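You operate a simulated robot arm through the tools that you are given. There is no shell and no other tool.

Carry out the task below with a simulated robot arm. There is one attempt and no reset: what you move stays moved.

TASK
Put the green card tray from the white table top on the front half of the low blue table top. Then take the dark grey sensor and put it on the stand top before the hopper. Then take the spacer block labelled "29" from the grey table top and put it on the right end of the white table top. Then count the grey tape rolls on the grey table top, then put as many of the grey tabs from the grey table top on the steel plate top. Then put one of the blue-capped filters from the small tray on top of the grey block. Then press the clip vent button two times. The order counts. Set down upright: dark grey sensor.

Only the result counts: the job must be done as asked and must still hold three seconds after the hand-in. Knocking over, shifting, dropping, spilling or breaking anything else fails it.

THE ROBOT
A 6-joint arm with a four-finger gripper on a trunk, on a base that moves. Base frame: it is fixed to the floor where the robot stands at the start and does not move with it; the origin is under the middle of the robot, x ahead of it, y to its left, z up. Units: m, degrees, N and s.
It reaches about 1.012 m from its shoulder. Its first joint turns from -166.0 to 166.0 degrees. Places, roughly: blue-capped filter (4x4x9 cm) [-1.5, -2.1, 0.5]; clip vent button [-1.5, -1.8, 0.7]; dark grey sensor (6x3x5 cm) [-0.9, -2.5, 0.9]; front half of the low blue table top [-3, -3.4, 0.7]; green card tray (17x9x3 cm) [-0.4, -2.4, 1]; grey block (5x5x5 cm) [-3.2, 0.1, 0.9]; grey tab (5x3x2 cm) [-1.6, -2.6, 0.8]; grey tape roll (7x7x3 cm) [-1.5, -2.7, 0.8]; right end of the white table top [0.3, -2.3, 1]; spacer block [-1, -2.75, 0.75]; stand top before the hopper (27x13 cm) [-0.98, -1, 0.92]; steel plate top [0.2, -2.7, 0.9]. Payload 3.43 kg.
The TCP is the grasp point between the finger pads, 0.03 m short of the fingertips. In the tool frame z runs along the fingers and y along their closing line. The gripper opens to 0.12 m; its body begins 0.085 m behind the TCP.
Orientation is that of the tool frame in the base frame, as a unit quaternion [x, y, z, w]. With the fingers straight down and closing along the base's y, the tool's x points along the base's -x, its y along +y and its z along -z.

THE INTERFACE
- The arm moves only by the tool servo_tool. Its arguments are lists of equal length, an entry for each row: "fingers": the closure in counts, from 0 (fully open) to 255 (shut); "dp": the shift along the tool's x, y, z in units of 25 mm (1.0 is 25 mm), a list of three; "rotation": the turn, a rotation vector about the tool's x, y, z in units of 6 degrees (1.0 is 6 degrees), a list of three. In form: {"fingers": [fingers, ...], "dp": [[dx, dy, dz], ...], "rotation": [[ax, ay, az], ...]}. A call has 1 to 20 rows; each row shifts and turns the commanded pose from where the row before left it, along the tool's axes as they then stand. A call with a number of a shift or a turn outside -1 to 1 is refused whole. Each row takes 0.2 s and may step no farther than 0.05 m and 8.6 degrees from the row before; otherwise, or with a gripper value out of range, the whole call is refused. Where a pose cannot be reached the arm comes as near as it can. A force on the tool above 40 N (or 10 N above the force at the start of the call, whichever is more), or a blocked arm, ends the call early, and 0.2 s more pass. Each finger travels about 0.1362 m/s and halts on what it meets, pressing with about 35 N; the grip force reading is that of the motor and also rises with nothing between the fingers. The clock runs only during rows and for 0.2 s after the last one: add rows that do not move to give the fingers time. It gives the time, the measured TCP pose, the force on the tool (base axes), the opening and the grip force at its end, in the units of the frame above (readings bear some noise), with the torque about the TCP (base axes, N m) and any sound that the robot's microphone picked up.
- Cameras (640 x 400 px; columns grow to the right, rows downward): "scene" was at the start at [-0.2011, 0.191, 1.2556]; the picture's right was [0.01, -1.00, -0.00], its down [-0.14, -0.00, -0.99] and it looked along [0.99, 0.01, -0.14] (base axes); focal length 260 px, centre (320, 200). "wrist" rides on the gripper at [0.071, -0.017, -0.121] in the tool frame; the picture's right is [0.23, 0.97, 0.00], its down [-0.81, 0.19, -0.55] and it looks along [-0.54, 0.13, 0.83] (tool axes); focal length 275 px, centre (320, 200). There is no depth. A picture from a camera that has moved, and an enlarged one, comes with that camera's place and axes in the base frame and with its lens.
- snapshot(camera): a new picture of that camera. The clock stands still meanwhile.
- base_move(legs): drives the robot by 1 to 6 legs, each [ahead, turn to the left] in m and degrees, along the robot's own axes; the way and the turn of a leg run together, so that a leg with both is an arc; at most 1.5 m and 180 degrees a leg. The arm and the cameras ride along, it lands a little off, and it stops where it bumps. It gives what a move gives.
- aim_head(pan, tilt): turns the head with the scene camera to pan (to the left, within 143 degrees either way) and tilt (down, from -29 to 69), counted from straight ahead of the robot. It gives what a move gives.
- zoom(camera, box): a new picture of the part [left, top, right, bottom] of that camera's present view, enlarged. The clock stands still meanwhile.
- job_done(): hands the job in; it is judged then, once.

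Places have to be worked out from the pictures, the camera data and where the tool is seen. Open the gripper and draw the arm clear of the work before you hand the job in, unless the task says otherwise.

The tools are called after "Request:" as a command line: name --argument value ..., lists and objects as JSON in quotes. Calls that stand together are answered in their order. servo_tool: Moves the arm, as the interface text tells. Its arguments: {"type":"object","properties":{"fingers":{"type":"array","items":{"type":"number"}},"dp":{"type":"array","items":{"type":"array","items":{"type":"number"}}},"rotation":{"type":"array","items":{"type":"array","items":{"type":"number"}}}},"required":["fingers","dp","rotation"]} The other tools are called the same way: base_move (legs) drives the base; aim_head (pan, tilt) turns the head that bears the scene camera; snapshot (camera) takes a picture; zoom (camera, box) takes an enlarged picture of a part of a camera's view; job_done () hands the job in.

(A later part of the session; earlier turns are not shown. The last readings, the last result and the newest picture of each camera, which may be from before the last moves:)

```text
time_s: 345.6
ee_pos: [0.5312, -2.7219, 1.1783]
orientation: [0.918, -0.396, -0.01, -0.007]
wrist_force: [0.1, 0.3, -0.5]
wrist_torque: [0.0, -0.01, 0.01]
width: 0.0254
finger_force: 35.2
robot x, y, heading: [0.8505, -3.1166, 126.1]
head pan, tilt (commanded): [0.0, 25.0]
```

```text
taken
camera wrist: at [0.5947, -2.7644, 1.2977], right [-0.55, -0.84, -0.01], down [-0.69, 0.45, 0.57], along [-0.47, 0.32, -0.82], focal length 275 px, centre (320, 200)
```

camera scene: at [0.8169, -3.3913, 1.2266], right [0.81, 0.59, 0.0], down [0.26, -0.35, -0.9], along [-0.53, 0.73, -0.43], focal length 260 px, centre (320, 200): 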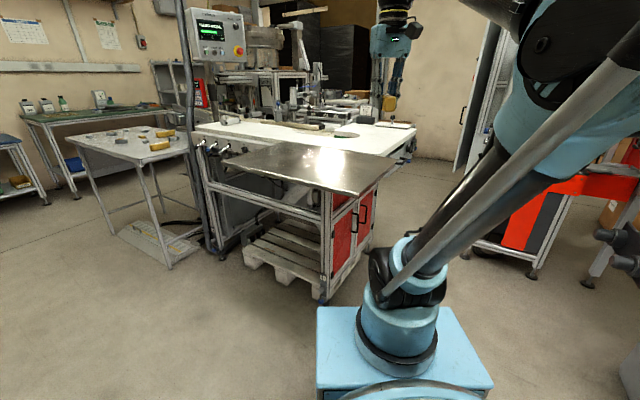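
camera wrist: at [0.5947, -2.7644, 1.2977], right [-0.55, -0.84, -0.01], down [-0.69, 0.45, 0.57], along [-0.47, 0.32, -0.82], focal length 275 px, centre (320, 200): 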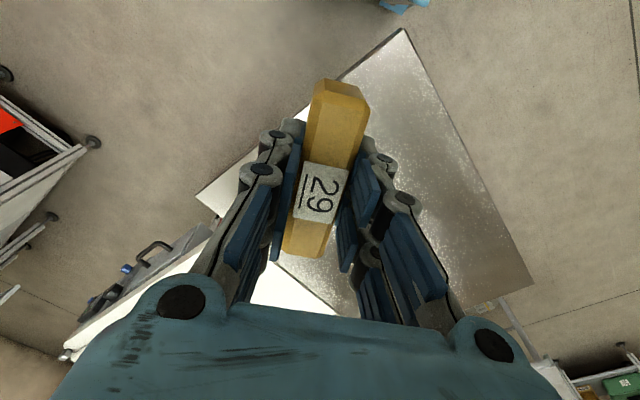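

The plate spans from (0.53,-2.83) to (-0.07,-2.50). I level the hand and carry block 29 over to (0.31, -2.35) above the right end.

Request:
servo_tool --fingers '[230, 230, 230, 230, 230, 230, 230, 230, 230, 230, 230, 230, 230, 230, 230, 230, 230, 230, 230, 230]' --dp '[[0, 0, 0], [-0.994, -0.221, 0], [-0.994, -0.221, 0], [-0.994, -0.221, 0], [-0.994, -0.221, 0], [-0.994, -0.221, 0], [-0.994, -0.221, 0], [-0.994, -0.221, 0], [-0.994, -0.221, 0], [-0.994, -0.221, 0], [-0.994, -0.221, 0], [-0.994, -0.221, 0], [-0.994, -0.221, 0], [-0.994, -0.221, 0], [-0.994, -0.221, 0], [-0.994, -0.221, 0], [-0.994, -0.221, 0], [-0.994, -0.221, 0], [0, 0, 0], [0, 0, 0]]' --rotation '[[-0.047, 0.228, 0], [0, 0, 0], [0, 0, 0], [0, 0, 0], [0, 0, 0], [0, 0, 0], [0, 0, 0], [0, 0, 0], [0, 0, 0], [0, 0, 0], [0, 0, 0], [0, 0, 0], [0, 0, 0], [0, 0, 0], [0, 0, 0], [0, 0, 0], [0, 0, 0], [0, 0, 0], [0, 0, 0], [0, 0, 0]]'

Request:
snapshot --camera "wrist"

Request:
snapshot --camera "scene"

```text
time_s: 349.8
ee_pos: [0.3086, -2.3487, 1.1778]
orientation: [0.918, -0.396, 0.0, 0.0]
wrist_force: [0.2, 0.5, -0.5]
wrist_torque: [0.01, -0.01, -0.02]
width: 0.0255
finger_force: 34.9
robot x, y, heading: [0.8482, -3.1155, 126.2]
head pan, tilt (commanded): [0.0, 25.0]
```

```text
taken
camera wrist: at [0.3707, -2.3886, 1.2995], right [-0.55, -0.84, 0.0], down [-0.7, 0.46, 0.55], along [-0.46, 0.3, -0.83], focal length 275 px, centre (320, 200)
```

wrist: 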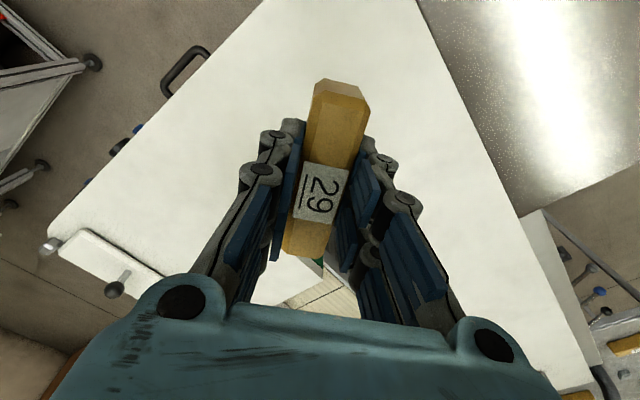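

```text
taken
camera scene: at [0.8168, -3.3911, 1.2266], right [0.81, 0.59, 0.0], down [0.26, -0.35, -0.9], along [-0.53, 0.73, -0.43], focal length 260 px, centre (320, 200)
```

scene: 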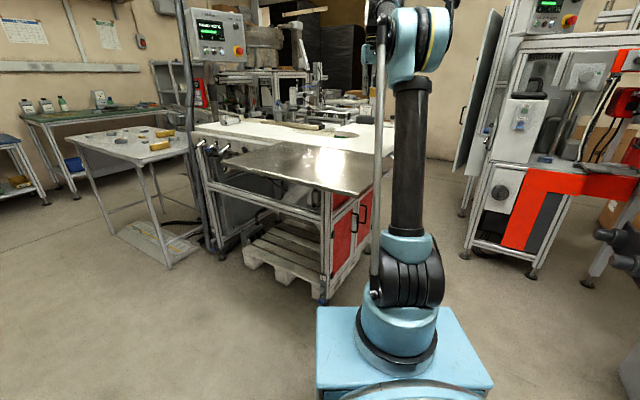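

The landing spot is in the middle of the free white area. I descend to z≈1.01, then slowly to contact.

Request:
servo_tool --fingers '[230, 230, 230, 230, 230, 230, 230, 230, 230]' --dp '[[0, 0, 1], [0, 0, 1], [0, 0, 1], [0, 0, 1], [0, 0, 1], [0, 0, 0.9], [0, 0, 0.5], [0, 0, 0.3], [0, 0, 0]]' --rotation '[[0, 0, 0], [0, 0, 0], [0, 0, 0], [0, 0, 0], [0, 0, 0], [0, 0, 0], [0, 0, 0], [0, 0, 0], [0, 0, 0]]'

Request:
servo_tool --fingers '[230, 230, 230, 230, 230, 230]' --dp '[[0, 0, 0.1], [0, 0, 0.1], [0, 0, 0.1], [0, 0, 0.1], [0, 0, 0.1], [0, 0, 0]]' --rotation '[[0, 0, 0], [0, 0, 0], [0, 0, 0], [0, 0, 0], [0, 0, 0], [0, 0, 0]]'

Request:
snapshot --camera "wrist"

```text
time_s: 351.8
ee_pos: [0.3077, -2.3492, 1.0104]
orientation: [0.918, -0.396, 0.001, 0.001]
wrist_force: [1.1, 0.2, -1.8]
wrist_torque: [-0.01, 0.05, -0.02]
width: 0.0254
finger_force: 34.6
robot x, y, heading: [0.8537, -3.1163, 126.0]
head pan, tilt (commanded): [0.0, 25.0]
```

```text
time_s: 353.2
ee_pos: [0.3083, -2.3494, 0.9974]
orientation: [0.919, -0.395, 0.0, -0.001]
wrist_force: [0.6, -0.5, -0.7]
wrist_torque: [-0.02, -0.01, 0.0]
width: 0.0251
finger_force: 34.7
robot x, y, heading: [0.8534, -3.1169, 126.2]
head pan, tilt (commanded): [0.0, 25.0]
```

```text
taken
camera wrist: at [0.3705, -2.3906, 1.1195], right [-0.55, -0.84, 0.0], down [-0.7, 0.46, 0.55], along [-0.46, 0.3, -0.83], focal length 275 px, centre (320, 200)
```

wrist: 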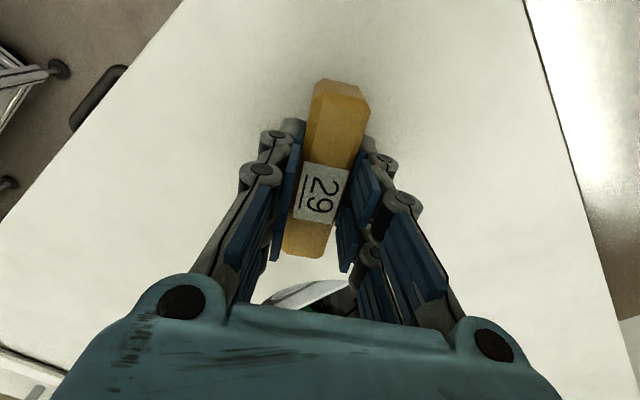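

Not yet in contact at 0.997. I continue with 2.5 mm and then smaller steps.

Request:
servo_tool --fingers '[230, 230, 230, 230]' --dp '[[0, 0, 0.1], [0, 0, 0.1], [0, 0, 0.1], [0, 0, 0]]' --rotation '[[0, 0, 0], [0, 0, 0], [0, 0, 0], [0, 0, 0]]'

Request:
servo_tool --fingers '[230, 230, 230]' --dp '[[0, 0, 0.06], [0, 0, 0.06], [0, 0, 0]]' --rotation '[[0, 0, 0], [0, 0, 0], [0, 0, 0]]'

```text
time_s: 354.2
ee_pos: [0.309, -2.3492, 0.9909]
orientation: [0.919, -0.395, 0.0, 0.0]
wrist_force: [0.1, 0.1, -0.7]
wrist_torque: [0.0, -0.05, -0.02]
width: 0.0252
finger_force: 35.1
robot x, y, heading: [0.8479, -3.1205, 126.0]
head pan, tilt (commanded): [0.0, 25.0]
```

```text
time_s: 355.0
ee_pos: [0.3095, -2.3497, 0.9879]
orientation: [0.918, -0.396, 0.0, -0.001]
wrist_force: [-0.2, -0.3, -0.8]
wrist_torque: [-0.04, -0.01, 0.02]
width: 0.0255
finger_force: 35.5
robot x, y, heading: [0.8499, -3.1142, 126.1]
head pan, tilt (commanded): [0.0, 25.0]
```

Request:
servo_tool --fingers '[230, 230, 230]' --dp '[[0, 0, 0.08], [0, 0, 0.06], [0, 0, 0]]' --rotation '[[0, 0, 0], [0, 0, 0], [0, 0, 0]]'

Request:
servo_tool --fingers '[230, 230, 230]' --dp '[[0, 0, 0.06], [0, 0, 0.06], [0, 0, 0]]' --rotation '[[0, 0, 0], [0, 0, 0], [0, 0, 0]]'

```text
time_s: 355.8
ee_pos: [0.3083, -2.3484, 0.9846]
orientation: [0.919, -0.395, 0.0, 0.0]
wrist_force: [0.0, -0.4, -0.6]
wrist_torque: [-0.02, 0.0, -0.02]
width: 0.0254
finger_force: 34.9
robot x, y, heading: [0.8524, -3.1155, 126.0]
head pan, tilt (commanded): [0.0, 25.0]
```

```text
time_s: 356.6
ee_pos: [0.3096, -2.3502, 0.982]
orientation: [0.919, -0.395, -0.001, -0.002]
wrist_force: [-6.2, 9.1, 35.2]
wrist_torque: [0.29, 0.18, 0.03]
width: 0.0257
finger_force: 35.2
robot x, y, heading: [0.854, -3.1183, 126.1]
head pan, tilt (commanded): [0.0, 25.0]
```

Contact at z≈0.982 (35 N). I ease up 1 mm and open.

Request:
servo_tool --fingers '[225, 205, 195, 180, 160, 130, 110, 110]' --dp '[[0, 0, -0.05], [0, 0, 0], [0, 0, 0], [0, 0, 0], [0, 0, 0], [0, 0, 0], [0, 0, 0], [0, 0, 0]]' --rotation '[[0, 0, 0], [0, 0, 0], [0, 0, 0], [0, 0, 0], [0, 0, 0], [0, 0, 0], [0, 0, 0], [0, 0, 0]]'

Request:
servo_tool --fingers '[110, 110, 110, 110, 110, 110, 110, 110, 110, 110]' --dp '[[0, 0, -0.3], [0, 0, -0.6], [0, 0, -1], [0, 0, -1], [0, 0, -1], [0, 0, -1], [0, 0, -1], [0, 0, -1], [0, 0, -1], [0, 0, 0]]' --rotation '[[0, 0, 0], [0, 0, 0], [0, 0, 0], [0, 0, 0], [0, 0, 0], [0, 0, 0], [0, 0, 0], [0, 0, 0], [0, 0, 0], [0, 0, 0]]'

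Request:
snapshot --camera "wrist"

```text
time_s: 358.4
ee_pos: [0.3096, -2.3497, 0.9832]
orientation: [0.918, -0.396, -0.001, 0.0]
wrist_force: [0.0, -0.2, 0.3]
wrist_torque: [-0.03, -0.02, 0.01]
width: 0.0682
finger_force: 0.0
robot x, y, heading: [0.854, -3.1154, 126.3]
head pan, tilt (commanded): [0.0, 25.0]
```

```text
time_s: 360.6
ee_pos: [0.3071, -2.3494, 1.1831]
orientation: [0.918, -0.396, -0.001, 0.0]
wrist_force: [-0.5, 0.2, 0.1]
wrist_torque: [0.01, 0.02, -0.01]
width: 0.0684
finger_force: 0.0
robot x, y, heading: [0.8522, -3.1181, 126.3]
head pan, tilt (commanded): [0.0, 25.0]
```

```text
taken
camera wrist: at [0.3688, -2.3906, 1.3039], right [-0.55, -0.84, 0.0], down [-0.7, 0.46, 0.55], along [-0.46, 0.3, -0.83], focal length 275 px, centre (320, 200)
```

wrist: 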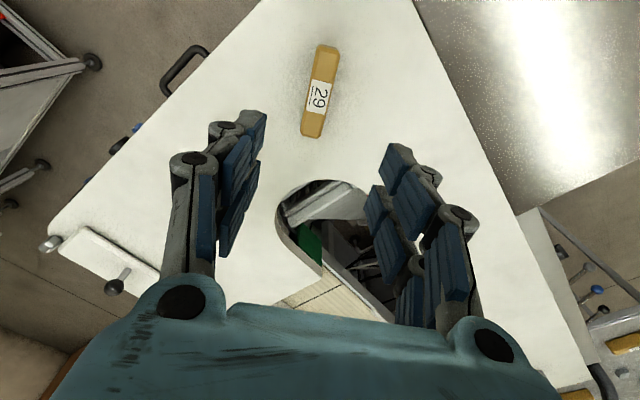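

Block 29 lies on the right end. Next I fetch three grey tabs (three rolls counted). I retract the arm and drive west facing 180°, so the arm can work to my right along both tables.

Request:
servo_tool --fingers '[60, 0, 0, 0, 0, 0, 0, 0, 0, 0, 0, 0, 0, 0, 0, 0, 0, 0]' --dp '[[0.994, 0.221, 0], [0.994, 0.221, 0], [0.994, 0.221, 0], [0.994, 0.221, 0], [0.994, 0.221, 0], [0.994, 0.221, 0], [0.994, 0.221, 0], [0.994, 0.221, 0], [0.994, 0.221, 0], [0.994, 0.221, 0], [0.994, 0.221, 0], [0.994, 0.221, 0], [0.994, 0.221, 0], [0.994, 0.221, 0], [0.994, 0.221, 0], [0.994, 0.221, 0], [0, 0, 0], [0, 0, 0]]' --rotation '[[0, 0, 0], [0, 0, 0], [0, 0, 0], [0, 0, 0], [0, 0, 0], [0, 0, 0], [0, 0, 0], [0, 0, 0], [0, 0, 0], [0, 0, 0], [0, 0, 0], [0, 0, 0], [0, 0, 0], [0, 0, 0], [0, 0, 0], [0, 0, 0], [0, 0, 0], [0, 0, 0]]'

Request:
base_move --legs '[[0, 69], [0.9, 0], [0, -15], [1.16, 0]]'

Request:
aim_head --pan -70 --tilt 30

Request:
snapshot --camera "scene"

```text
time_s: 364.4
ee_pos: [0.5178, -2.6989, 1.1786]
orientation: [0.918, -0.396, -0.001, 0.0]
wrist_force: [0.8, -0.2, -0.4]
wrist_torque: [-0.03, -0.05, -0.02]
width: 0.1201
finger_force: 0.0
robot x, y, heading: [0.8524, -3.1156, 126.3]
head pan, tilt (commanded): [0.0, 25.0]
```

```text
time_s: 379.2
ee_pos: [-1.7205, -3.3617, 1.1798]
orientation: [0.998, 0.058, -0.001, -0.001]
wrist_force: [0.0, 0.0, -0.5]
wrist_torque: [0.01, 0.01, 0.03]
width: 0.1198
finger_force: 0.1
robot x, y, heading: [-1.1862, -3.3421, 179.1]
head pan, tilt (commanded): [0.0, 25.0]
```

```text
time_s: 380.6
ee_pos: [-1.7058, -3.3614, 1.1853]
orientation: [0.998, 0.059, -0.006, 0.0]
wrist_force: [0.1, -0.1, 0.8]
wrist_torque: [0.02, -0.02, -0.01]
width: 0.1199
finger_force: 0.1
robot x, y, heading: [-1.1904, -3.3449, 179.5]
head pan, tilt (commanded): [-70.0, 30.0]
```

```text
taken
camera scene: at [-0.9246, -3.4512, 1.2194], right [0.94, 0.33, 0.01], down [0.18, -0.47, -0.86], along [-0.28, 0.82, -0.5], focal length 260 px, centre (320, 200)
```

scene: 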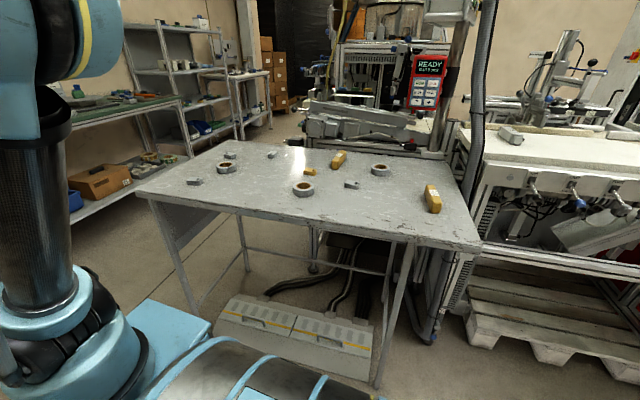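

Great view of the table: rolls at (229,167), (303,190), (380,170); tabs at (193,182), (230,155), (271,155), (351,185). I zoom in for exact poses.

Request:
zoom --camera "scene" --box '[130, 120, 370, 270]'

Request:
zoom --camera "scene" --box '[150, 130, 278, 210]'

```text
2.67 times, centred on (250, 195) of scene
camera zoom: at [-0.9246, -3.4512, 1.2194], right [0.94, 0.33, 0.01], down [0.18, -0.47, -0.86], along [-0.28, 0.82, -0.5], focal length 695 px, centre (507, 213)
```

zoom: 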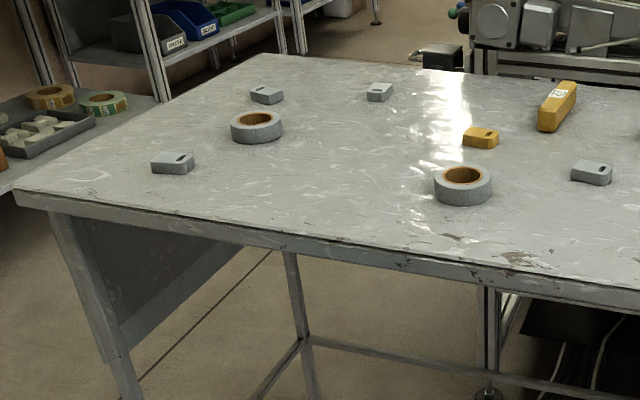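

```text
5.00 times, centred on (214, 170) of scene
camera zoom: at [-0.9246, -3.4512, 1.2194], right [0.94, 0.33, 0.01], down [0.18, -0.47, -0.86], along [-0.28, 0.82, -0.5], focal length 1303 px, centre (850, 350)
```

zoom: 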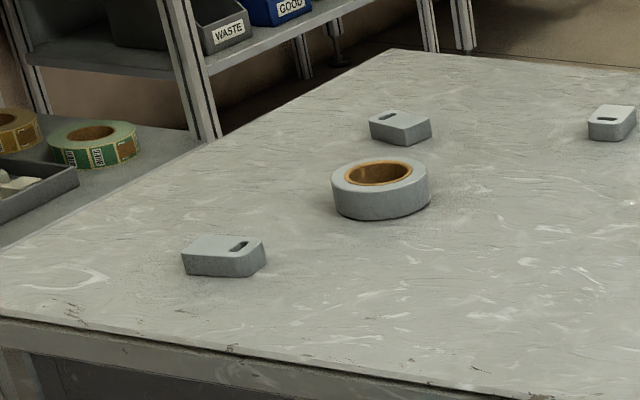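

I move the hand over toward the front-left tab for a close wrist view.

Request:
servo_tool --fingers '[0, 0, 0, 0, 0, 0, 0, 0, 0, 0, 0, 0, 0, 0, 0, 0, 0, 0, 0, 0]' --dp '[[0.45, -0.976, 0.18], [0.45, -0.976, 0.18], [0.45, -0.976, 0.18], [0.45, -0.976, 0.18], [0.45, -0.976, 0.18], [0.45, -0.976, 0.18], [0.45, -0.976, 0.18], [0.45, -0.976, 0.18], [0.45, -0.976, 0.18], [0.45, -0.976, 0.18], [0.45, -0.976, 0.18], [0.45, -0.976, 0.18], [0.45, -0.976, 0.18], [0.45, -0.976, 0.18], [0.45, -0.976, 0.18], [0.45, -0.976, 0.18], [0.45, -0.976, 0.18], [0.45, -0.976, 0.18], [0, 0, 0], [0, 0, 0]]' --rotation '[[0, 0.115, 0], [0, 0, 0], [0, 0, 0], [0, 0, 0], [0, 0, 0], [0, 0, 0], [0, 0, 0], [0, 0, 0], [0, 0, 0], [0, 0, 0], [0, 0, 0], [0, 0, 0], [0, 0, 0], [0, 0, 0], [0, 0, 0], [0, 0, 0], [0, 0, 0], [0, 0, 0], [0, 0, 0], [0, 0, 0]]'

Request:
snapshot --camera "wrist"

```text
time_s: 384.8
ee_pos: [-1.5581, -2.9025, 1.1054]
orientation: [0.998, 0.058, 0.0, -0.001]
wrist_force: [-0.4, -0.1, -0.2]
wrist_torque: [-0.01, 0.03, -0.04]
width: 0.12
finger_force: 0.0
robot x, y, heading: [-1.188, -3.3424, 179.4]
head pan, tilt (commanded): [-70.0, 30.0]
```

```text
taken
camera wrist: at [-1.4889, -2.8775, 1.2269], right [0.34, -0.94, 0.0], down [-0.78, -0.29, 0.55], along [-0.52, -0.19, -0.83], focal length 275 px, centre (320, 200)
```

wrist: 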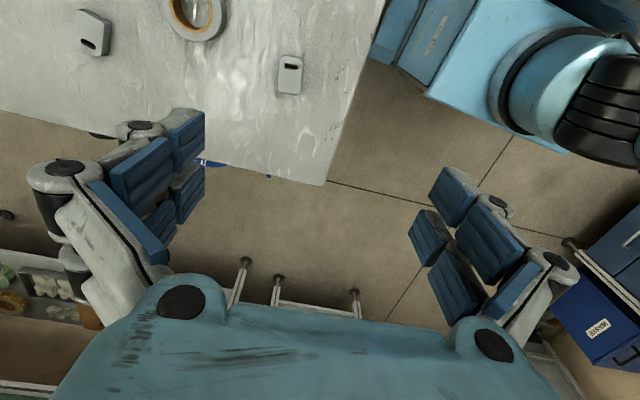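

I zoom on this tab to get its centre and yaw.

Request:
zoom --camera "wrist" --box '[250, 35, 330, 115]'

Request:
zoom --camera "wrist" --box '[50, 0, 130, 75]'

```text
5.00 times, centred on (290, 75) of wrist
camera zoom: at [-1.4889, -2.8775, 1.2269], right [0.34, -0.94, 0.0], down [-0.78, -0.29, 0.55], along [-0.52, -0.19, -0.83], focal length 1376 px, centre (470, 825)
```

zoom: 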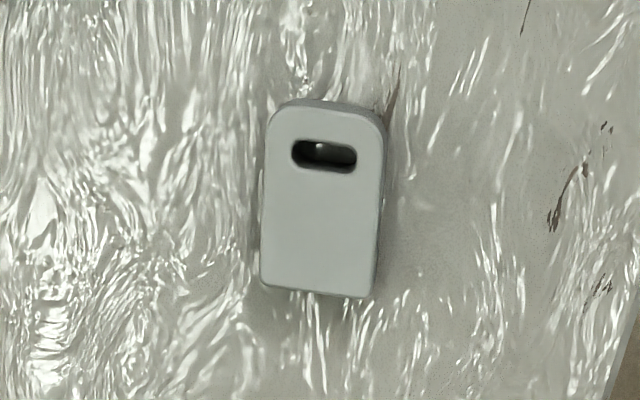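

```text
5.33 times, centred on (90, 38) of wrist
camera zoom: at [-1.4889, -2.8775, 1.2269], right [0.34, -0.94, 0.0], down [-0.78, -0.29, 0.55], along [-0.52, -0.19, -0.83], focal length 1468 px, centre (1547, 1067)
```

zoom: 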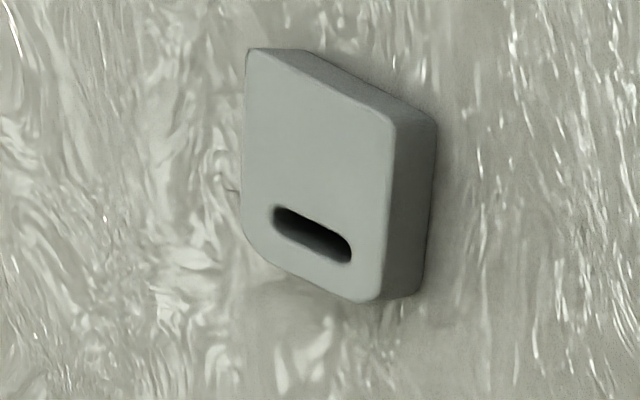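

Tab centre (-1.561, -2.863), axis 13.6° from x. I align over it and descend to z≈0.90.

Request:
servo_tool --fingers '[30, 60, 90, 100, 100, 100, 100, 100, 100, 100, 100, 100, 100, 100]' --dp '[[0.07, -0.8, 0], [0, -0.78, 0], [0, 0, 0], [0, 0, 0], [0, 0, 1], [0, 0, 1], [0, 0, 1], [0, 0, 1], [0, 0, 1], [0, 0, 1], [0, 0, 1], [0, 0, 1], [0, 0, 0], [0, 0, 0]]' --rotation '[[0, 0, 0], [0, 0, 0], [0, 0, -0.57], [0, 0, -0.57], [0, 0, 0], [0, 0, 0], [0, 0, 0], [0, 0, 0], [0, 0, 0], [0, 0, 0], [0, 0, 0], [0, 0, 0], [0, 0, 0], [0, 0, 0]]'

Request:
snapshot --camera "wrist"

```text
time_s: 387.8
ee_pos: [-1.5608, -2.8624, 0.9065]
orientation: [0.993, 0.118, 0.0, -0.002]
wrist_force: [-0.5, -1.0, 0.5]
wrist_torque: [0.02, 0.03, -0.01]
width: 0.0728
finger_force: 0.0
robot x, y, heading: [-1.1871, -3.3416, 179.5]
head pan, tilt (commanded): [-70.0, 30.0]
```

```text
taken
camera wrist: at [-1.4948, -2.83, 1.0278], right [0.45, -0.89, 0.0], down [-0.74, -0.38, 0.55], along [-0.49, -0.25, -0.83], focal length 275 px, centre (320, 200)
```

wrist: 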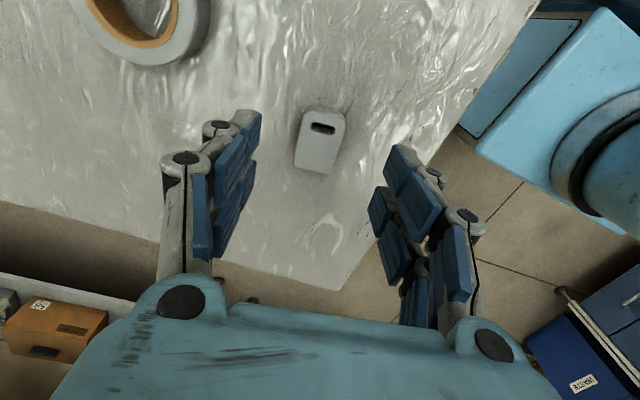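

Aligned. I lower to z≈0.862 and close on the tab.

Request:
servo_tool --fingers '[100, 100, 100, 100, 130, 160, 190, 215, 230, 230]' --dp '[[0, 0, 0.8], [0, 0, 0.6], [0, 0, 0.25], [0, 0, 0.13], [0, 0, 0], [0, 0, 0], [0, 0, 0], [0, 0, 0], [0, 0, 0], [0, 0, 0]]' --rotation '[[0, 0, 0], [0, 0, 0], [0, 0, 0], [0, 0, 0], [0, 0, 0], [0, 0, 0], [0, 0, 0], [0, 0, 0], [0, 0, 0], [0, 0, 0]]'

Request:
snapshot --camera "wrist"

```text
time_s: 390.0
ee_pos: [-1.5636, -2.8636, 0.8614]
orientation: [0.993, 0.118, 0.0, -0.002]
wrist_force: [-0.2, -0.4, 0.3]
wrist_torque: [-0.02, -0.01, -0.02]
width: 0.0286
finger_force: 34.5
robot x, y, heading: [-1.1873, -3.3443, 179.5]
head pan, tilt (commanded): [-70.0, 30.0]
```

```text
taken
camera wrist: at [-1.4954, -2.8301, 0.9824], right [0.45, -0.89, 0.0], down [-0.74, -0.38, 0.55], along [-0.49, -0.25, -0.83], focal length 275 px, centre (320, 200)
```

wrist: 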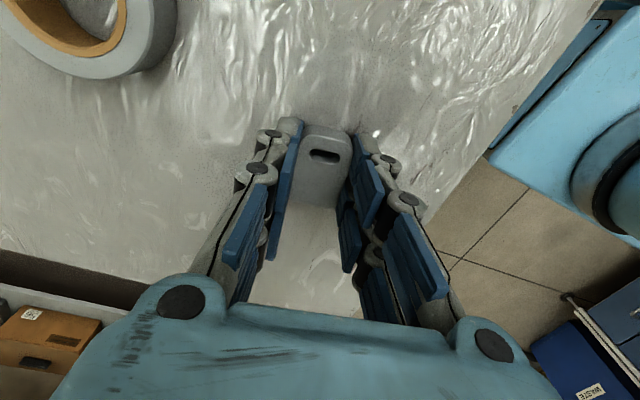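

Gripped at 0.0286 m. I lift and pull back toward my side, then reverse east to the plate.

Request:
servo_tool --fingers '[230, 230, 230, 230, 230, 230, 230, 230, 230, 230, 230, 230, 230, 230, 230, 230, 230, 230, 230, 230]' --dp '[[0, 0, -0.4], [0, 0, -0.8], [0, 0, -1], [0, 0, -1], [0, 0, -1], [0, 0, -1], [0, 0, -1], [0, 0, -1], [0, 0, -1], [-0.22, 0.92, -1], [-0.22, 0.92, -0.5], [-0.22, 0.92, -0.5], [-0.22, 0.92, 0], [-0.22, 0.92, 0], [-0.22, 0.92, 0], [-0.22, 0.92, 0], [-0.22, 0.92, 0], [-0.22, 0.92, 0], [-0.22, 0.92, 0], [0, 0, 0]]' --rotation '[[0, 0, 0], [0, 0, 0], [0, 0, 0], [0, 0, 0], [0, 0, 0], [0, 0, 0], [0, 0, 0], [0, 0, 0], [0, 0, 0], [0, 0, 0], [0, 0, 0], [0, 0, 0], [0, 0, 0], [0, 0, 0], [0, 0, 0], [0, 0, 0], [0, 0, 0], [0, 0, 0], [0, 0, 0], [0, 0, 0]]'

Request:
snapshot --camera "wrist"

Request:
base_move --legs '[[-1.5, 0]]'

Request:
aim_head --pan -60 --tilt 25

Request:
snapshot --camera "scene"

Request:
snapshot --camera "wrist"

```text
time_s: 394.2
ee_pos: [-1.5618, -3.0981, 1.1144]
orientation: [0.993, 0.117, 0.0, -0.002]
wrist_force: [-0.1, 0.1, -0.1]
wrist_torque: [-0.01, -0.01, -0.01]
width: 0.0286
finger_force: 35.5
robot x, y, heading: [-1.1865, -3.3435, 179.2]
head pan, tilt (commanded): [-70.0, 30.0]
```

```text
taken
camera wrist: at [-1.4952, -3.0658, 1.2361], right [0.45, -0.89, 0.0], down [-0.74, -0.38, 0.55], along [-0.49, -0.25, -0.83], focal length 275 px, centre (320, 200)
```

wrist: 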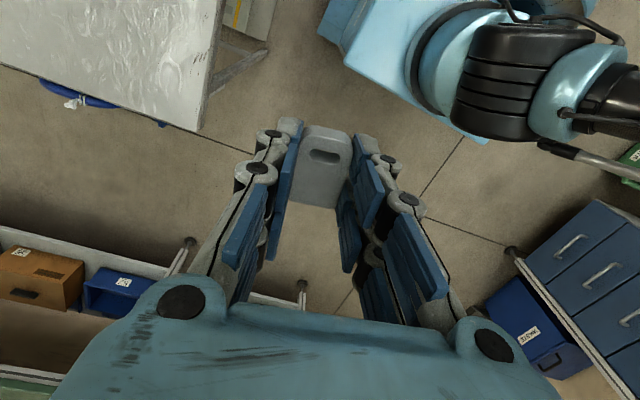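

```text
time_s: 401.7
ee_pos: [-0.0726, -3.1163, 1.1148]
orientation: [0.994, 0.114, -0.001, -0.002]
wrist_force: [0.0, 0.6, 0.5]
wrist_torque: [-0.02, -0.03, 0.02]
width: 0.0286
finger_force: 34.9
robot x, y, heading: [0.2999, -3.3653, 179.2]
head pan, tilt (commanded): [-70.0, 30.0]
```

```text
time_s: 402.4
ee_pos: [-0.0592, -3.1174, 1.1191]
orientation: [0.993, 0.114, -0.007, -0.002]
wrist_force: [0.4, 0.3, 0.0]
wrist_torque: [-0.02, -0.03, 0.03]
width: 0.0285
finger_force: 35.0
robot x, y, heading: [0.2977, -3.3623, 178.9]
head pan, tilt (commanded): [-60.0, 25.0]
```

```text
taken
camera scene: at [0.5463, -3.4791, 1.2271], right [0.87, 0.48, 0.01], down [0.22, -0.37, -0.9], along [-0.43, 0.79, -0.43], focal length 260 px, centre (320, 200)
```

scene: 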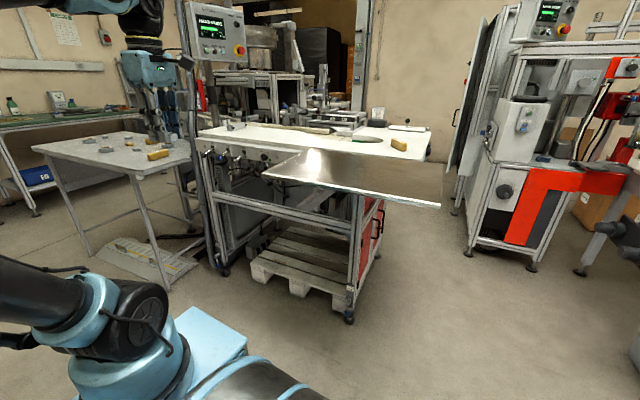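

```text
taken
camera wrist: at [0.0078, -3.0856, 1.2398], right [0.44, -0.9, -0.01], down [-0.74, -0.37, 0.56], along [-0.51, -0.24, -0.83], focal length 275 px, centre (320, 200)
```

wrist: 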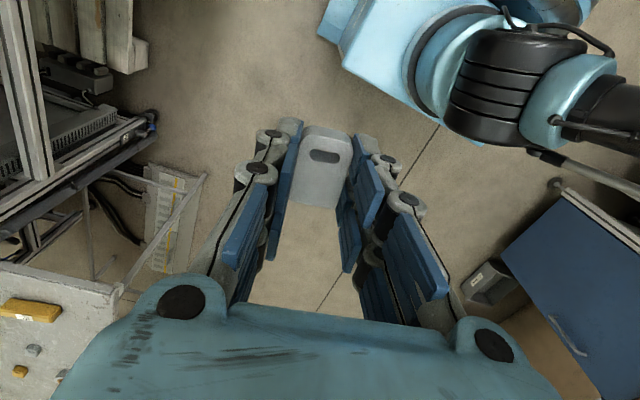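

I level the hand and carry the first tab over the plate to about (0.20, -2.70).

Request:
servo_tool --fingers '[230, 230, 230, 230, 230, 230, 230, 230, 230, 230, 230, 230, 230, 230, 230, 230, 230]' --dp '[[0, 0, 0], [0.993, -0.993, 0], [0.993, -0.993, 0], [0.993, -0.993, 0], [0.993, -0.993, 0], [0.993, -0.993, 0], [0.993, -0.993, 0], [0.993, -0.993, 0], [0.993, -0.993, 0], [0.993, -0.993, 0], [0.993, -0.993, 0], [0.993, -0.993, 0], [0.993, -0.993, 0], [0.993, -0.993, 0], [0.993, -0.993, 0], [0, 0, 0], [0, 0, 0]]' --rotation '[[-0.053, 0.129, 0], [0, 0, 0], [0, 0, 0], [0, 0, 0], [0, 0, 0], [0, 0, 0], [0, 0, 0], [0, 0, 0], [0, 0, 0], [0, 0, 0], [0, 0, 0], [0, 0, 0], [0, 0, 0], [0, 0, 0], [0, 0, 0], [0, 0, 0], [0, 0, 0]]'

Request:
snapshot --camera "wrist"

Request:
snapshot --camera "scene"

```text
time_s: 406.0
ee_pos: [0.1995, -2.7002, 1.1191]
orientation: [0.993, 0.114, 0.001, 0.0]
wrist_force: [0.5, -0.4, 0.3]
wrist_torque: [-0.02, 0.03, 0.01]
width: 0.0284
finger_force: 34.8
robot x, y, heading: [0.3026, -3.3663, 179.0]
head pan, tilt (commanded): [-60.0, 25.0]
```

```text
taken
camera wrist: at [0.2651, -2.6672, 1.241], right [0.45, -0.9, 0.0], down [-0.75, -0.37, 0.55], along [-0.49, -0.25, -0.83], focal length 275 px, centre (320, 200)
```

wrist: 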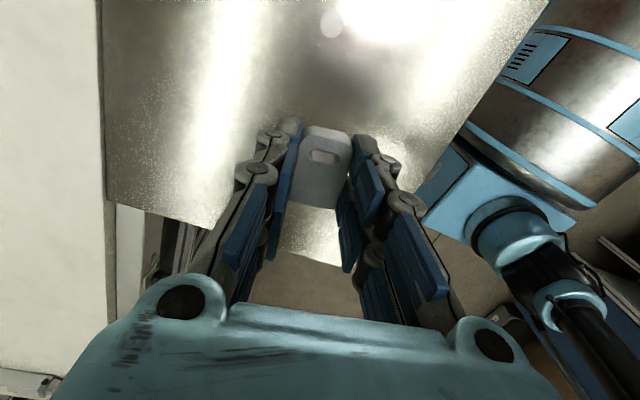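

```text
taken
camera scene: at [0.5463, -3.4791, 1.2272], right [0.87, 0.48, 0.01], down [0.22, -0.37, -0.9], along [-0.43, 0.79, -0.43], focal length 260 px, centre (320, 200)
```

scene: 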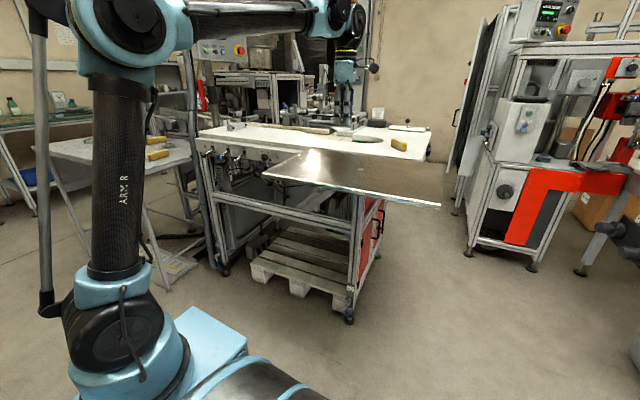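

Over the plate, well inside its edges. I descend to z≈1.0 then slowly to contact.

Request:
servo_tool --fingers '[230, 230, 230, 230, 230, 230, 230]' --dp '[[0, 0, 1], [0, 0, 1], [0, 0, 1], [0, 0, 0.8], [0, 0, 0.6], [0, 0, 0.3], [0, 0, 0]]' --rotation '[[0, 0, 0], [0, 0, 0], [0, 0, 0], [0, 0, 0], [0, 0, 0], [0, 0, 0], [0, 0, 0]]'

Request:
servo_tool --fingers '[230, 230, 230, 230, 230]' --dp '[[0, 0, 0.12], [0, 0, 0.12], [0, 0, 0.12], [0, 0, 0.12], [0, 0, 0]]' --rotation '[[0, 0, 0], [0, 0, 0], [0, 0, 0], [0, 0, 0], [0, 0, 0]]'

Request:
snapshot --camera "wrist"

Request:
zoom --camera "scene" --box '[270, 50, 430, 220]'

```text
time_s: 407.6
ee_pos: [0.1996, -2.6999, 1.0025]
orientation: [0.993, 0.115, 0.0, 0.0]
wrist_force: [0.1, -0.7, -0.5]
wrist_torque: [-0.04, -0.03, 0.01]
width: 0.0285
finger_force: 35.0
robot x, y, heading: [0.3032, -3.3624, 178.7]
head pan, tilt (commanded): [-60.0, 25.0]
```

```text
time_s: 408.8
ee_pos: [0.201, -2.7009, 0.9902]
orientation: [0.993, 0.115, 0.001, 0.0]
wrist_force: [-0.1, 0.3, -0.6]
wrist_torque: [-0.01, -0.02, -0.01]
width: 0.0288
finger_force: 35.5
robot x, y, heading: [0.2998, -3.3655, 178.8]
head pan, tilt (commanded): [-60.0, 25.0]
```

```text
taken
camera wrist: at [0.267, -2.6673, 1.1122], right [0.45, -0.9, 0.0], down [-0.75, -0.37, 0.55], along [-0.49, -0.25, -0.83], focal length 275 px, centre (320, 200)
```

wrist: 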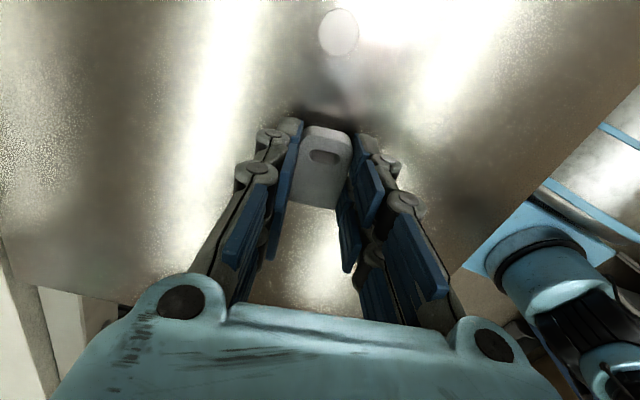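

```text
2.35 times, centred on (350, 135) of scene
camera zoom: at [0.5463, -3.4791, 1.2272], right [0.87, 0.48, 0.01], down [0.22, -0.37, -0.9], along [-0.43, 0.79, -0.43], focal length 613 px, centre (249, 353)
```

zoom: 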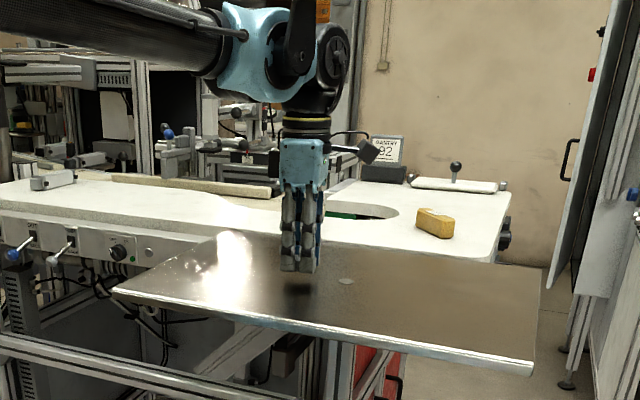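

Continuing down in small steps toward the plate.

Request:
servo_tool --fingers '[230, 230, 230, 230, 230]' --dp '[[0, 0, 0.12], [0, 0, 0.12], [0, 0, 0.12], [0, 0, 0.12], [0, 0, 0]]' --rotation '[[0, 0, 0], [0, 0, 0], [0, 0, 0], [0, 0, 0], [0, 0, 0]]'

Request:
servo_tool --fingers '[230, 230, 230]' --dp '[[0, 0, 0.08], [0, 0, 0.08], [0, 0, 0]]' --rotation '[[0, 0, 0], [0, 0, 0], [0, 0, 0]]'

Request:
zoom --camera "scene" --box '[310, 90, 400, 190]'

```text
time_s: 410.0
ee_pos: [0.2003, -2.6996, 0.9786]
orientation: [0.993, 0.114, 0.001, 0.0]
wrist_force: [-1.0, 0.7, 0.9]
wrist_torque: [0.03, 0.01, 0.03]
width: 0.0286
finger_force: 34.6
robot x, y, heading: [0.3007, -3.3677, 178.9]
head pan, tilt (commanded): [-60.0, 25.0]
```

```text
time_s: 410.8
ee_pos: [0.2002, -2.6985, 0.9759]
orientation: [0.993, 0.114, 0.001, -0.001]
wrist_force: [-0.3, 3.4, 21.3]
wrist_torque: [0.09, 0.09, -0.01]
width: 0.0286
finger_force: 34.5
robot x, y, heading: [0.3002, -3.3648, 179.1]
head pan, tilt (commanded): [-60.0, 25.0]
```

```text
4.00 times, centred on (355, 140) of scene
camera zoom: at [0.5464, -3.4795, 1.2271], right [0.87, 0.48, 0.01], down [0.22, -0.37, -0.9], along [-0.43, 0.79, -0.43], focal length 1042 px, centre (180, 440)
```

zoom: 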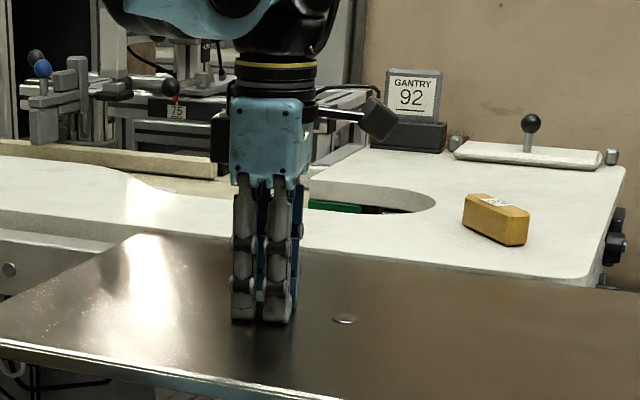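

Contact at z≈0.976 (21 N). I open gently and rise.

Request:
servo_tool --fingers '[225, 205, 195, 180, 160, 130, 100, 100]' --dp '[[0, 0, -0.03], [0, 0, 0], [0, 0, 0], [0, 0, 0], [0, 0, 0], [0, 0, 0], [0, 0, 0], [0, 0, 0]]' --rotation '[[0, 0, 0], [0, 0, 0], [0, 0, 0], [0, 0, 0], [0, 0, 0], [0, 0, 0], [0, 0, 0], [0, 0, 0]]'

Request:
servo_tool --fingers '[100, 100, 100, 100, 100, 100, 100, 100]' --dp '[[0, 0, -0.3], [0, 0, -0.6], [0, 0, -1], [0, 0, -1], [0, 0, -1], [0, 0, -1], [0, 0, -1], [0, 0, 0]]' --rotation '[[0, 0, 0], [0, 0, 0], [0, 0, 0], [0, 0, 0], [0, 0, 0], [0, 0, 0], [0, 0, 0], [0, 0, 0]]'

Request:
snapshot --camera "wrist"

Request:
zoom --camera "scene" --box '[310, 90, 400, 190]'

```text
time_s: 412.6
ee_pos: [0.2001, -2.6999, 0.9748]
orientation: [0.993, 0.114, 0.001, 0.0]
wrist_force: [0.9, 0.0, 0.5]
wrist_torque: [-0.02, 0.0, 0.02]
width: 0.073
finger_force: 0.1
robot x, y, heading: [0.3014, -3.3651, 179.2]
head pan, tilt (commanded): [-60.0, 25.0]
```

```text
time_s: 414.4
ee_pos: [0.2014, -2.6989, 1.1234]
orientation: [0.994, 0.113, 0.001, 0.0]
wrist_force: [-0.1, 0.4, -0.3]
wrist_torque: [0.03, 0.0, -0.01]
width: 0.0731
finger_force: 0.1
robot x, y, heading: [0.2999, -3.3633, 179.1]
head pan, tilt (commanded): [-60.0, 25.0]
```

```text
taken
camera wrist: at [0.267, -2.6677, 1.2449], right [0.45, -0.9, 0.0], down [-0.75, -0.37, 0.55], along [-0.49, -0.25, -0.83], focal length 275 px, centre (320, 200)
```

wrist: 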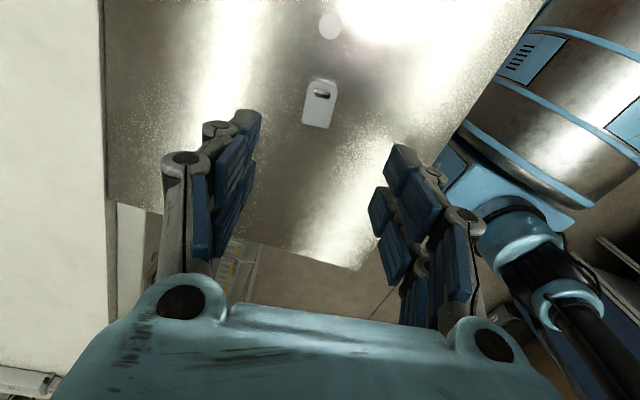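

```text
4.00 times, centred on (355, 140) of scene
camera zoom: at [0.5463, -3.4791, 1.2272], right [0.87, 0.48, 0.01], down [0.22, -0.37, -0.9], along [-0.43, 0.79, -0.43], focal length 1042 px, centre (180, 440)
```

zoom: 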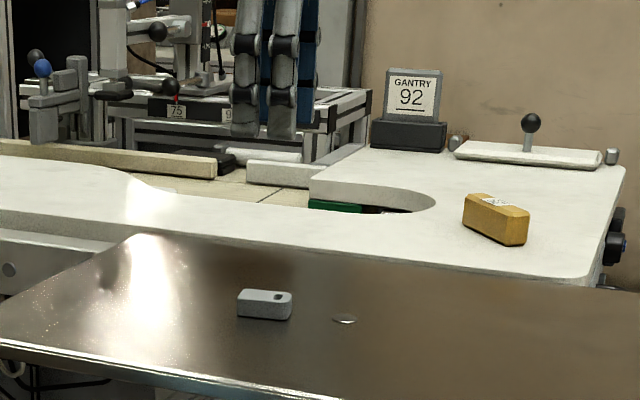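

Tab 1 is on the plate. I retract and drive back west for the second tab.

Request:
servo_tool --fingers '[0, 0, 0, 0, 0, 0, 0, 0, 0, 0, 0, 0, 0, 0, 0]' --dp '[[-0.993, 0.993, 0], [-0.993, 0.993, 0], [-0.993, 0.993, 0], [-0.993, 0.993, 0], [-0.993, 0.993, 0], [-0.993, 0.993, 0], [-0.993, 0.993, 0], [-0.993, 0.993, 0], [-0.993, 0.993, 0], [-0.993, 0.993, 0], [-0.993, 0.993, 0], [-0.993, 0.993, 0], [-0.993, 0.993, 0], [-0.993, 0.993, 0], [0, 0, 0]]' --rotation '[[0, 0, 0], [0, 0, 0], [0, 0, 0], [0, 0, 0], [0, 0, 0], [0, 0, 0], [0, 0, 0], [0, 0, 0], [0, 0, 0], [0, 0, 0], [0, 0, 0], [0, 0, 0], [0, 0, 0], [0, 0, 0], [0, 0, 0]]'

Request:
base_move --legs '[[0, 1], [1.5, 0]]'

Request:
aim_head --pan -70 --tilt 30

Request:
snapshot --camera "wrist"

```text
time_s: 417.6
ee_pos: [-0.0595, -3.1171, 1.1255]
orientation: [0.993, 0.114, 0.001, -0.001]
wrist_force: [0.4, 1.2, 0.9]
wrist_torque: [0.03, 0.0, -0.01]
width: 0.1201
finger_force: 0.2
robot x, y, heading: [0.3015, -3.3664, 178.7]
head pan, tilt (commanded): [-60.0, 25.0]
```

```text
time_s: 425.5
ee_pos: [-1.5627, -3.1398, 1.1253]
orientation: [0.991, 0.131, 0.0, 0.0]
wrist_force: [0.2, -0.5, 0.1]
wrist_torque: [0.05, 0.0, -0.01]
width: 0.12
finger_force: 0.0
robot x, y, heading: [-1.1964, -3.3743, -179.3]
head pan, tilt (commanded): [-60.0, 25.0]
```

```text
time_s: 426.2
ee_pos: [-1.5501, -3.1399, 1.1291]
orientation: [0.991, 0.131, -0.006, -0.002]
wrist_force: [-0.3, -0.4, 0.7]
wrist_torque: [-0.02, 0.0, 0.03]
width: 0.1201
finger_force: 0.1
robot x, y, heading: [-1.1981, -3.3747, -179.2]
head pan, tilt (commanded): [-70.0, 30.0]
```

```text
taken
camera wrist: at [-1.484, -3.1055, 1.25], right [0.47, -0.88, -0.01], down [-0.73, -0.4, 0.56], along [-0.5, -0.26, -0.83], focal length 275 px, centre (320, 200)
```

wrist: 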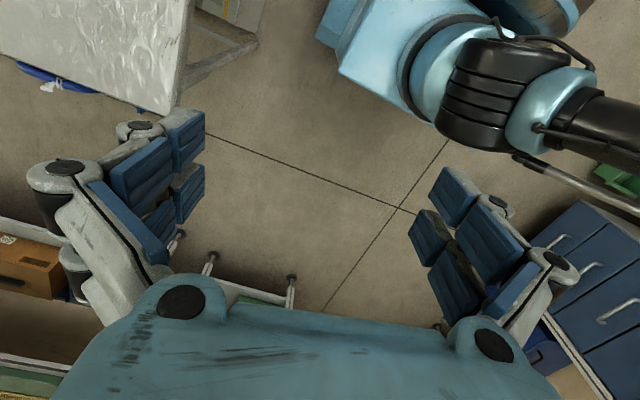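

I rotate the hand to the next tab's orientation (about -7.5°) and move over toward it at (-1.598, -2.623).

Request:
servo_tool --fingers '[0, 0, 0, 0, 0, 0, 0, 0, 0, 0, 0, 0, 0, 0, 0, 0, 0, 0, 0, 0]' --dp '[[0, 0, 0], [0, 0, 0], [0, 0, 0], [0, 0, 0], [-0.26, -1, 0.1], [-0.26, -1, 0.1], [-0.26, -1, 0.1], [-0.26, -1, 0.1], [-0.26, -1, 0.1], [-0.26, -1, 0.1], [-0.26, -1, 0.1], [-0.26, -1, 0.1], [-0.26, -1, 0.1], [-0.26, -1, 0.1], [-0.26, -1, 0.1], [-0.26, -1, 0.1], [-0.26, -1, 0.1], [-0.26, -1, 0.1], [-0.26, -1, 0.1], [0, 0, 0]]' --rotation '[[-0.053, 0.11, 0], [0, 0, 1], [0, 0, 0.94], [0, 0, 0.94], [0, 0, 0.89], [0, 0, 0], [0, 0, 0], [0, 0, 0], [0, 0, 0], [0, 0, 0], [0, 0, 0], [0, 0, 0], [0, 0, 0], [0, 0, 0], [0, 0, 0], [0, 0, 0], [0, 0, 0], [0, 0, 0], [0, 0, 0], [0, 0, 0]]'

Request:
snapshot --camera "wrist"

```text
time_s: 430.4
ee_pos: [-1.5998, -2.7526, 1.0906]
orientation: [0.998, -0.066, 0.0, 0.0]
wrist_force: [0.4, 0.0, -0.8]
wrist_torque: [0.0, -0.02, 0.0]
width: 0.1201
finger_force: 0.0
robot x, y, heading: [-1.1926, -3.3766, -179.0]
head pan, tilt (commanded): [-70.0, 30.0]
```

```text
taken
camera wrist: at [-1.5253, -2.7471, 1.2115], right [0.1, -1.0, 0.0], down [-0.83, -0.08, 0.55], along [-0.55, -0.06, -0.83], focal length 275 px, centre (320, 200)
```

wrist: 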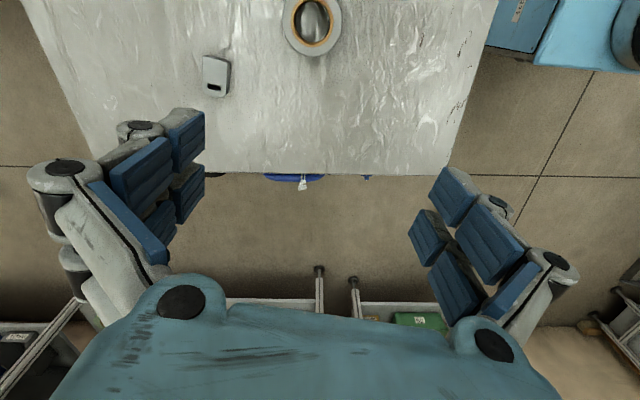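

Request:
zoom --camera "wrist" --box '[176, 40, 256, 110]'

```text
5.71 times, centred on (216, 75) of wrist
camera zoom: at [-1.5253, -2.7471, 1.2115], right [0.1, -1.0, 0.0], down [-0.83, -0.08, 0.55], along [-0.55, -0.06, -0.83], focal length 1573 px, centre (914, 914)
```

zoom: 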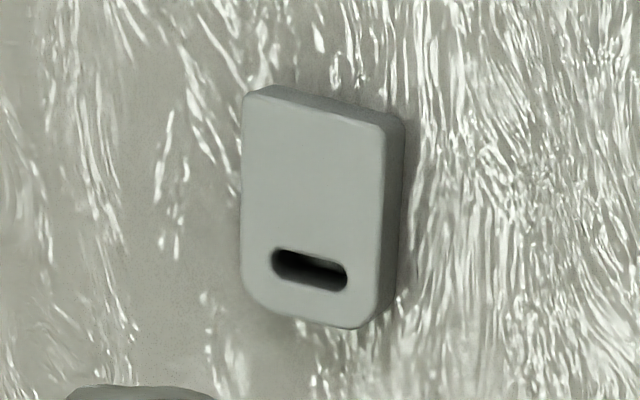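

Tab centre (-1.600, -2.625), axis -7.8°. I move over it and descend to z≈0.906.

Request:
servo_tool --fingers '[30, 60, 90, 100, 100, 100, 100, 100, 100, 100, 100, 100, 100, 100, 100, 100]' --dp '[[-0.11, -0.843, 0], [-0.11, -0.843, 0], [-0.11, -0.843, 0], [-0.11, -0.843, 0], [-0.11, -0.843, 0], [-0.11, -0.843, 0], [0, 0, 0.92], [0, 0, 0.92], [0, 0, 0.92], [0, 0, 0.92], [0, 0, 0.92], [0, 0, 0.92], [0, 0, 0.92], [0, 0, 0.92], [0, 0, 0], [0, 0, 0]]' --rotation '[[0, 0, 0], [0, 0, 0], [0, 0, 0], [0, 0, 0], [0, 0, 0], [0, 0, 0], [0, 0, 0], [0, 0, 0], [0, 0, 0], [0, 0, 0], [0, 0, 0], [0, 0, 0], [0, 0, 0], [0, 0, 0], [0, 0, 0], [0, 0, 0]]'

Request:
snapshot --camera "wrist"

```text
time_s: 433.8
ee_pos: [-1.5995, -2.6283, 0.9074]
orientation: [0.998, -0.066, 0.001, 0.0]
wrist_force: [0.0, 0.2, -0.5]
wrist_torque: [0.02, -0.03, 0.01]
width: 0.0729
finger_force: 0.1
robot x, y, heading: [-1.1948, -3.3759, -179.3]
head pan, tilt (commanded): [-70.0, 30.0]
```

```text
taken
camera wrist: at [-1.5261, -2.6212, 1.0285], right [0.1, -1.0, 0.0], down [-0.83, -0.08, 0.55], along [-0.55, -0.06, -0.83], focal length 275 px, centre (320, 200)
```

wrist: 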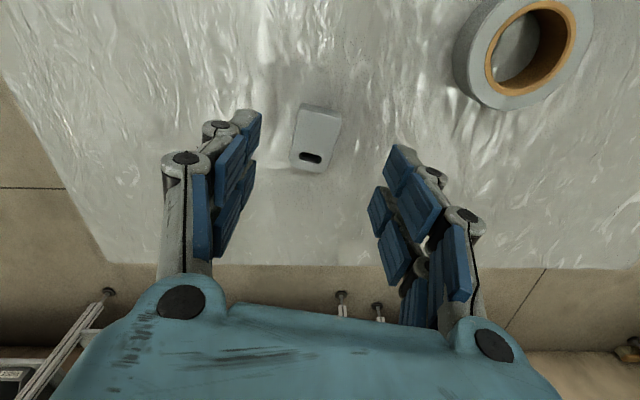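

Aligned. I lower to z≈0.862 and close.

Request:
servo_tool --fingers '[100, 100, 100, 100, 130, 160, 190, 215, 230, 230]' --dp '[[0, 0, 0.8], [0, 0, 0.6], [0, 0, 0.27], [0, 0, 0.14], [0, 0, 0], [0, 0, 0], [0, 0, 0], [0, 0, 0], [0, 0, 0], [0, 0, 0]]' --rotation '[[0, 0, 0], [0, 0, 0], [0, 0, 0], [0, 0, 0], [0, 0, 0], [0, 0, 0], [0, 0, 0], [0, 0, 0], [0, 0, 0], [0, 0, 0]]'

Request:
snapshot --camera "wrist"

```text
time_s: 436.0
ee_pos: [-1.5983, -2.6272, 0.8633]
orientation: [0.998, -0.066, 0.001, 0.0]
wrist_force: [-0.2, -0.4, -0.4]
wrist_torque: [-0.01, -0.02, 0.01]
width: 0.0288
finger_force: 34.8
robot x, y, heading: [-1.193, -3.3711, -179.3]
head pan, tilt (commanded): [-70.0, 30.0]
```

```text
taken
camera wrist: at [-1.5251, -2.6203, 0.984], right [0.1, -1.0, 0.0], down [-0.83, -0.08, 0.55], along [-0.55, -0.06, -0.83], focal length 275 px, centre (320, 200)
```

wrist: 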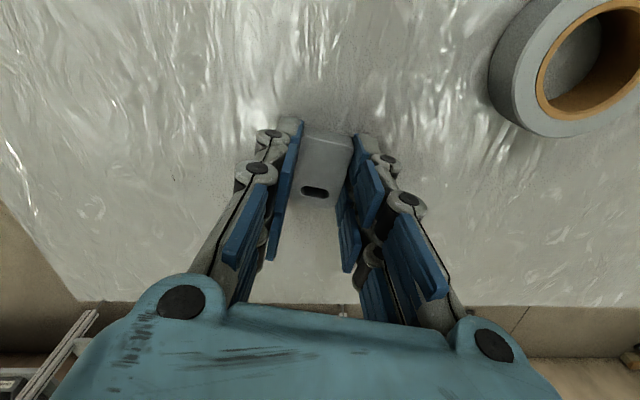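

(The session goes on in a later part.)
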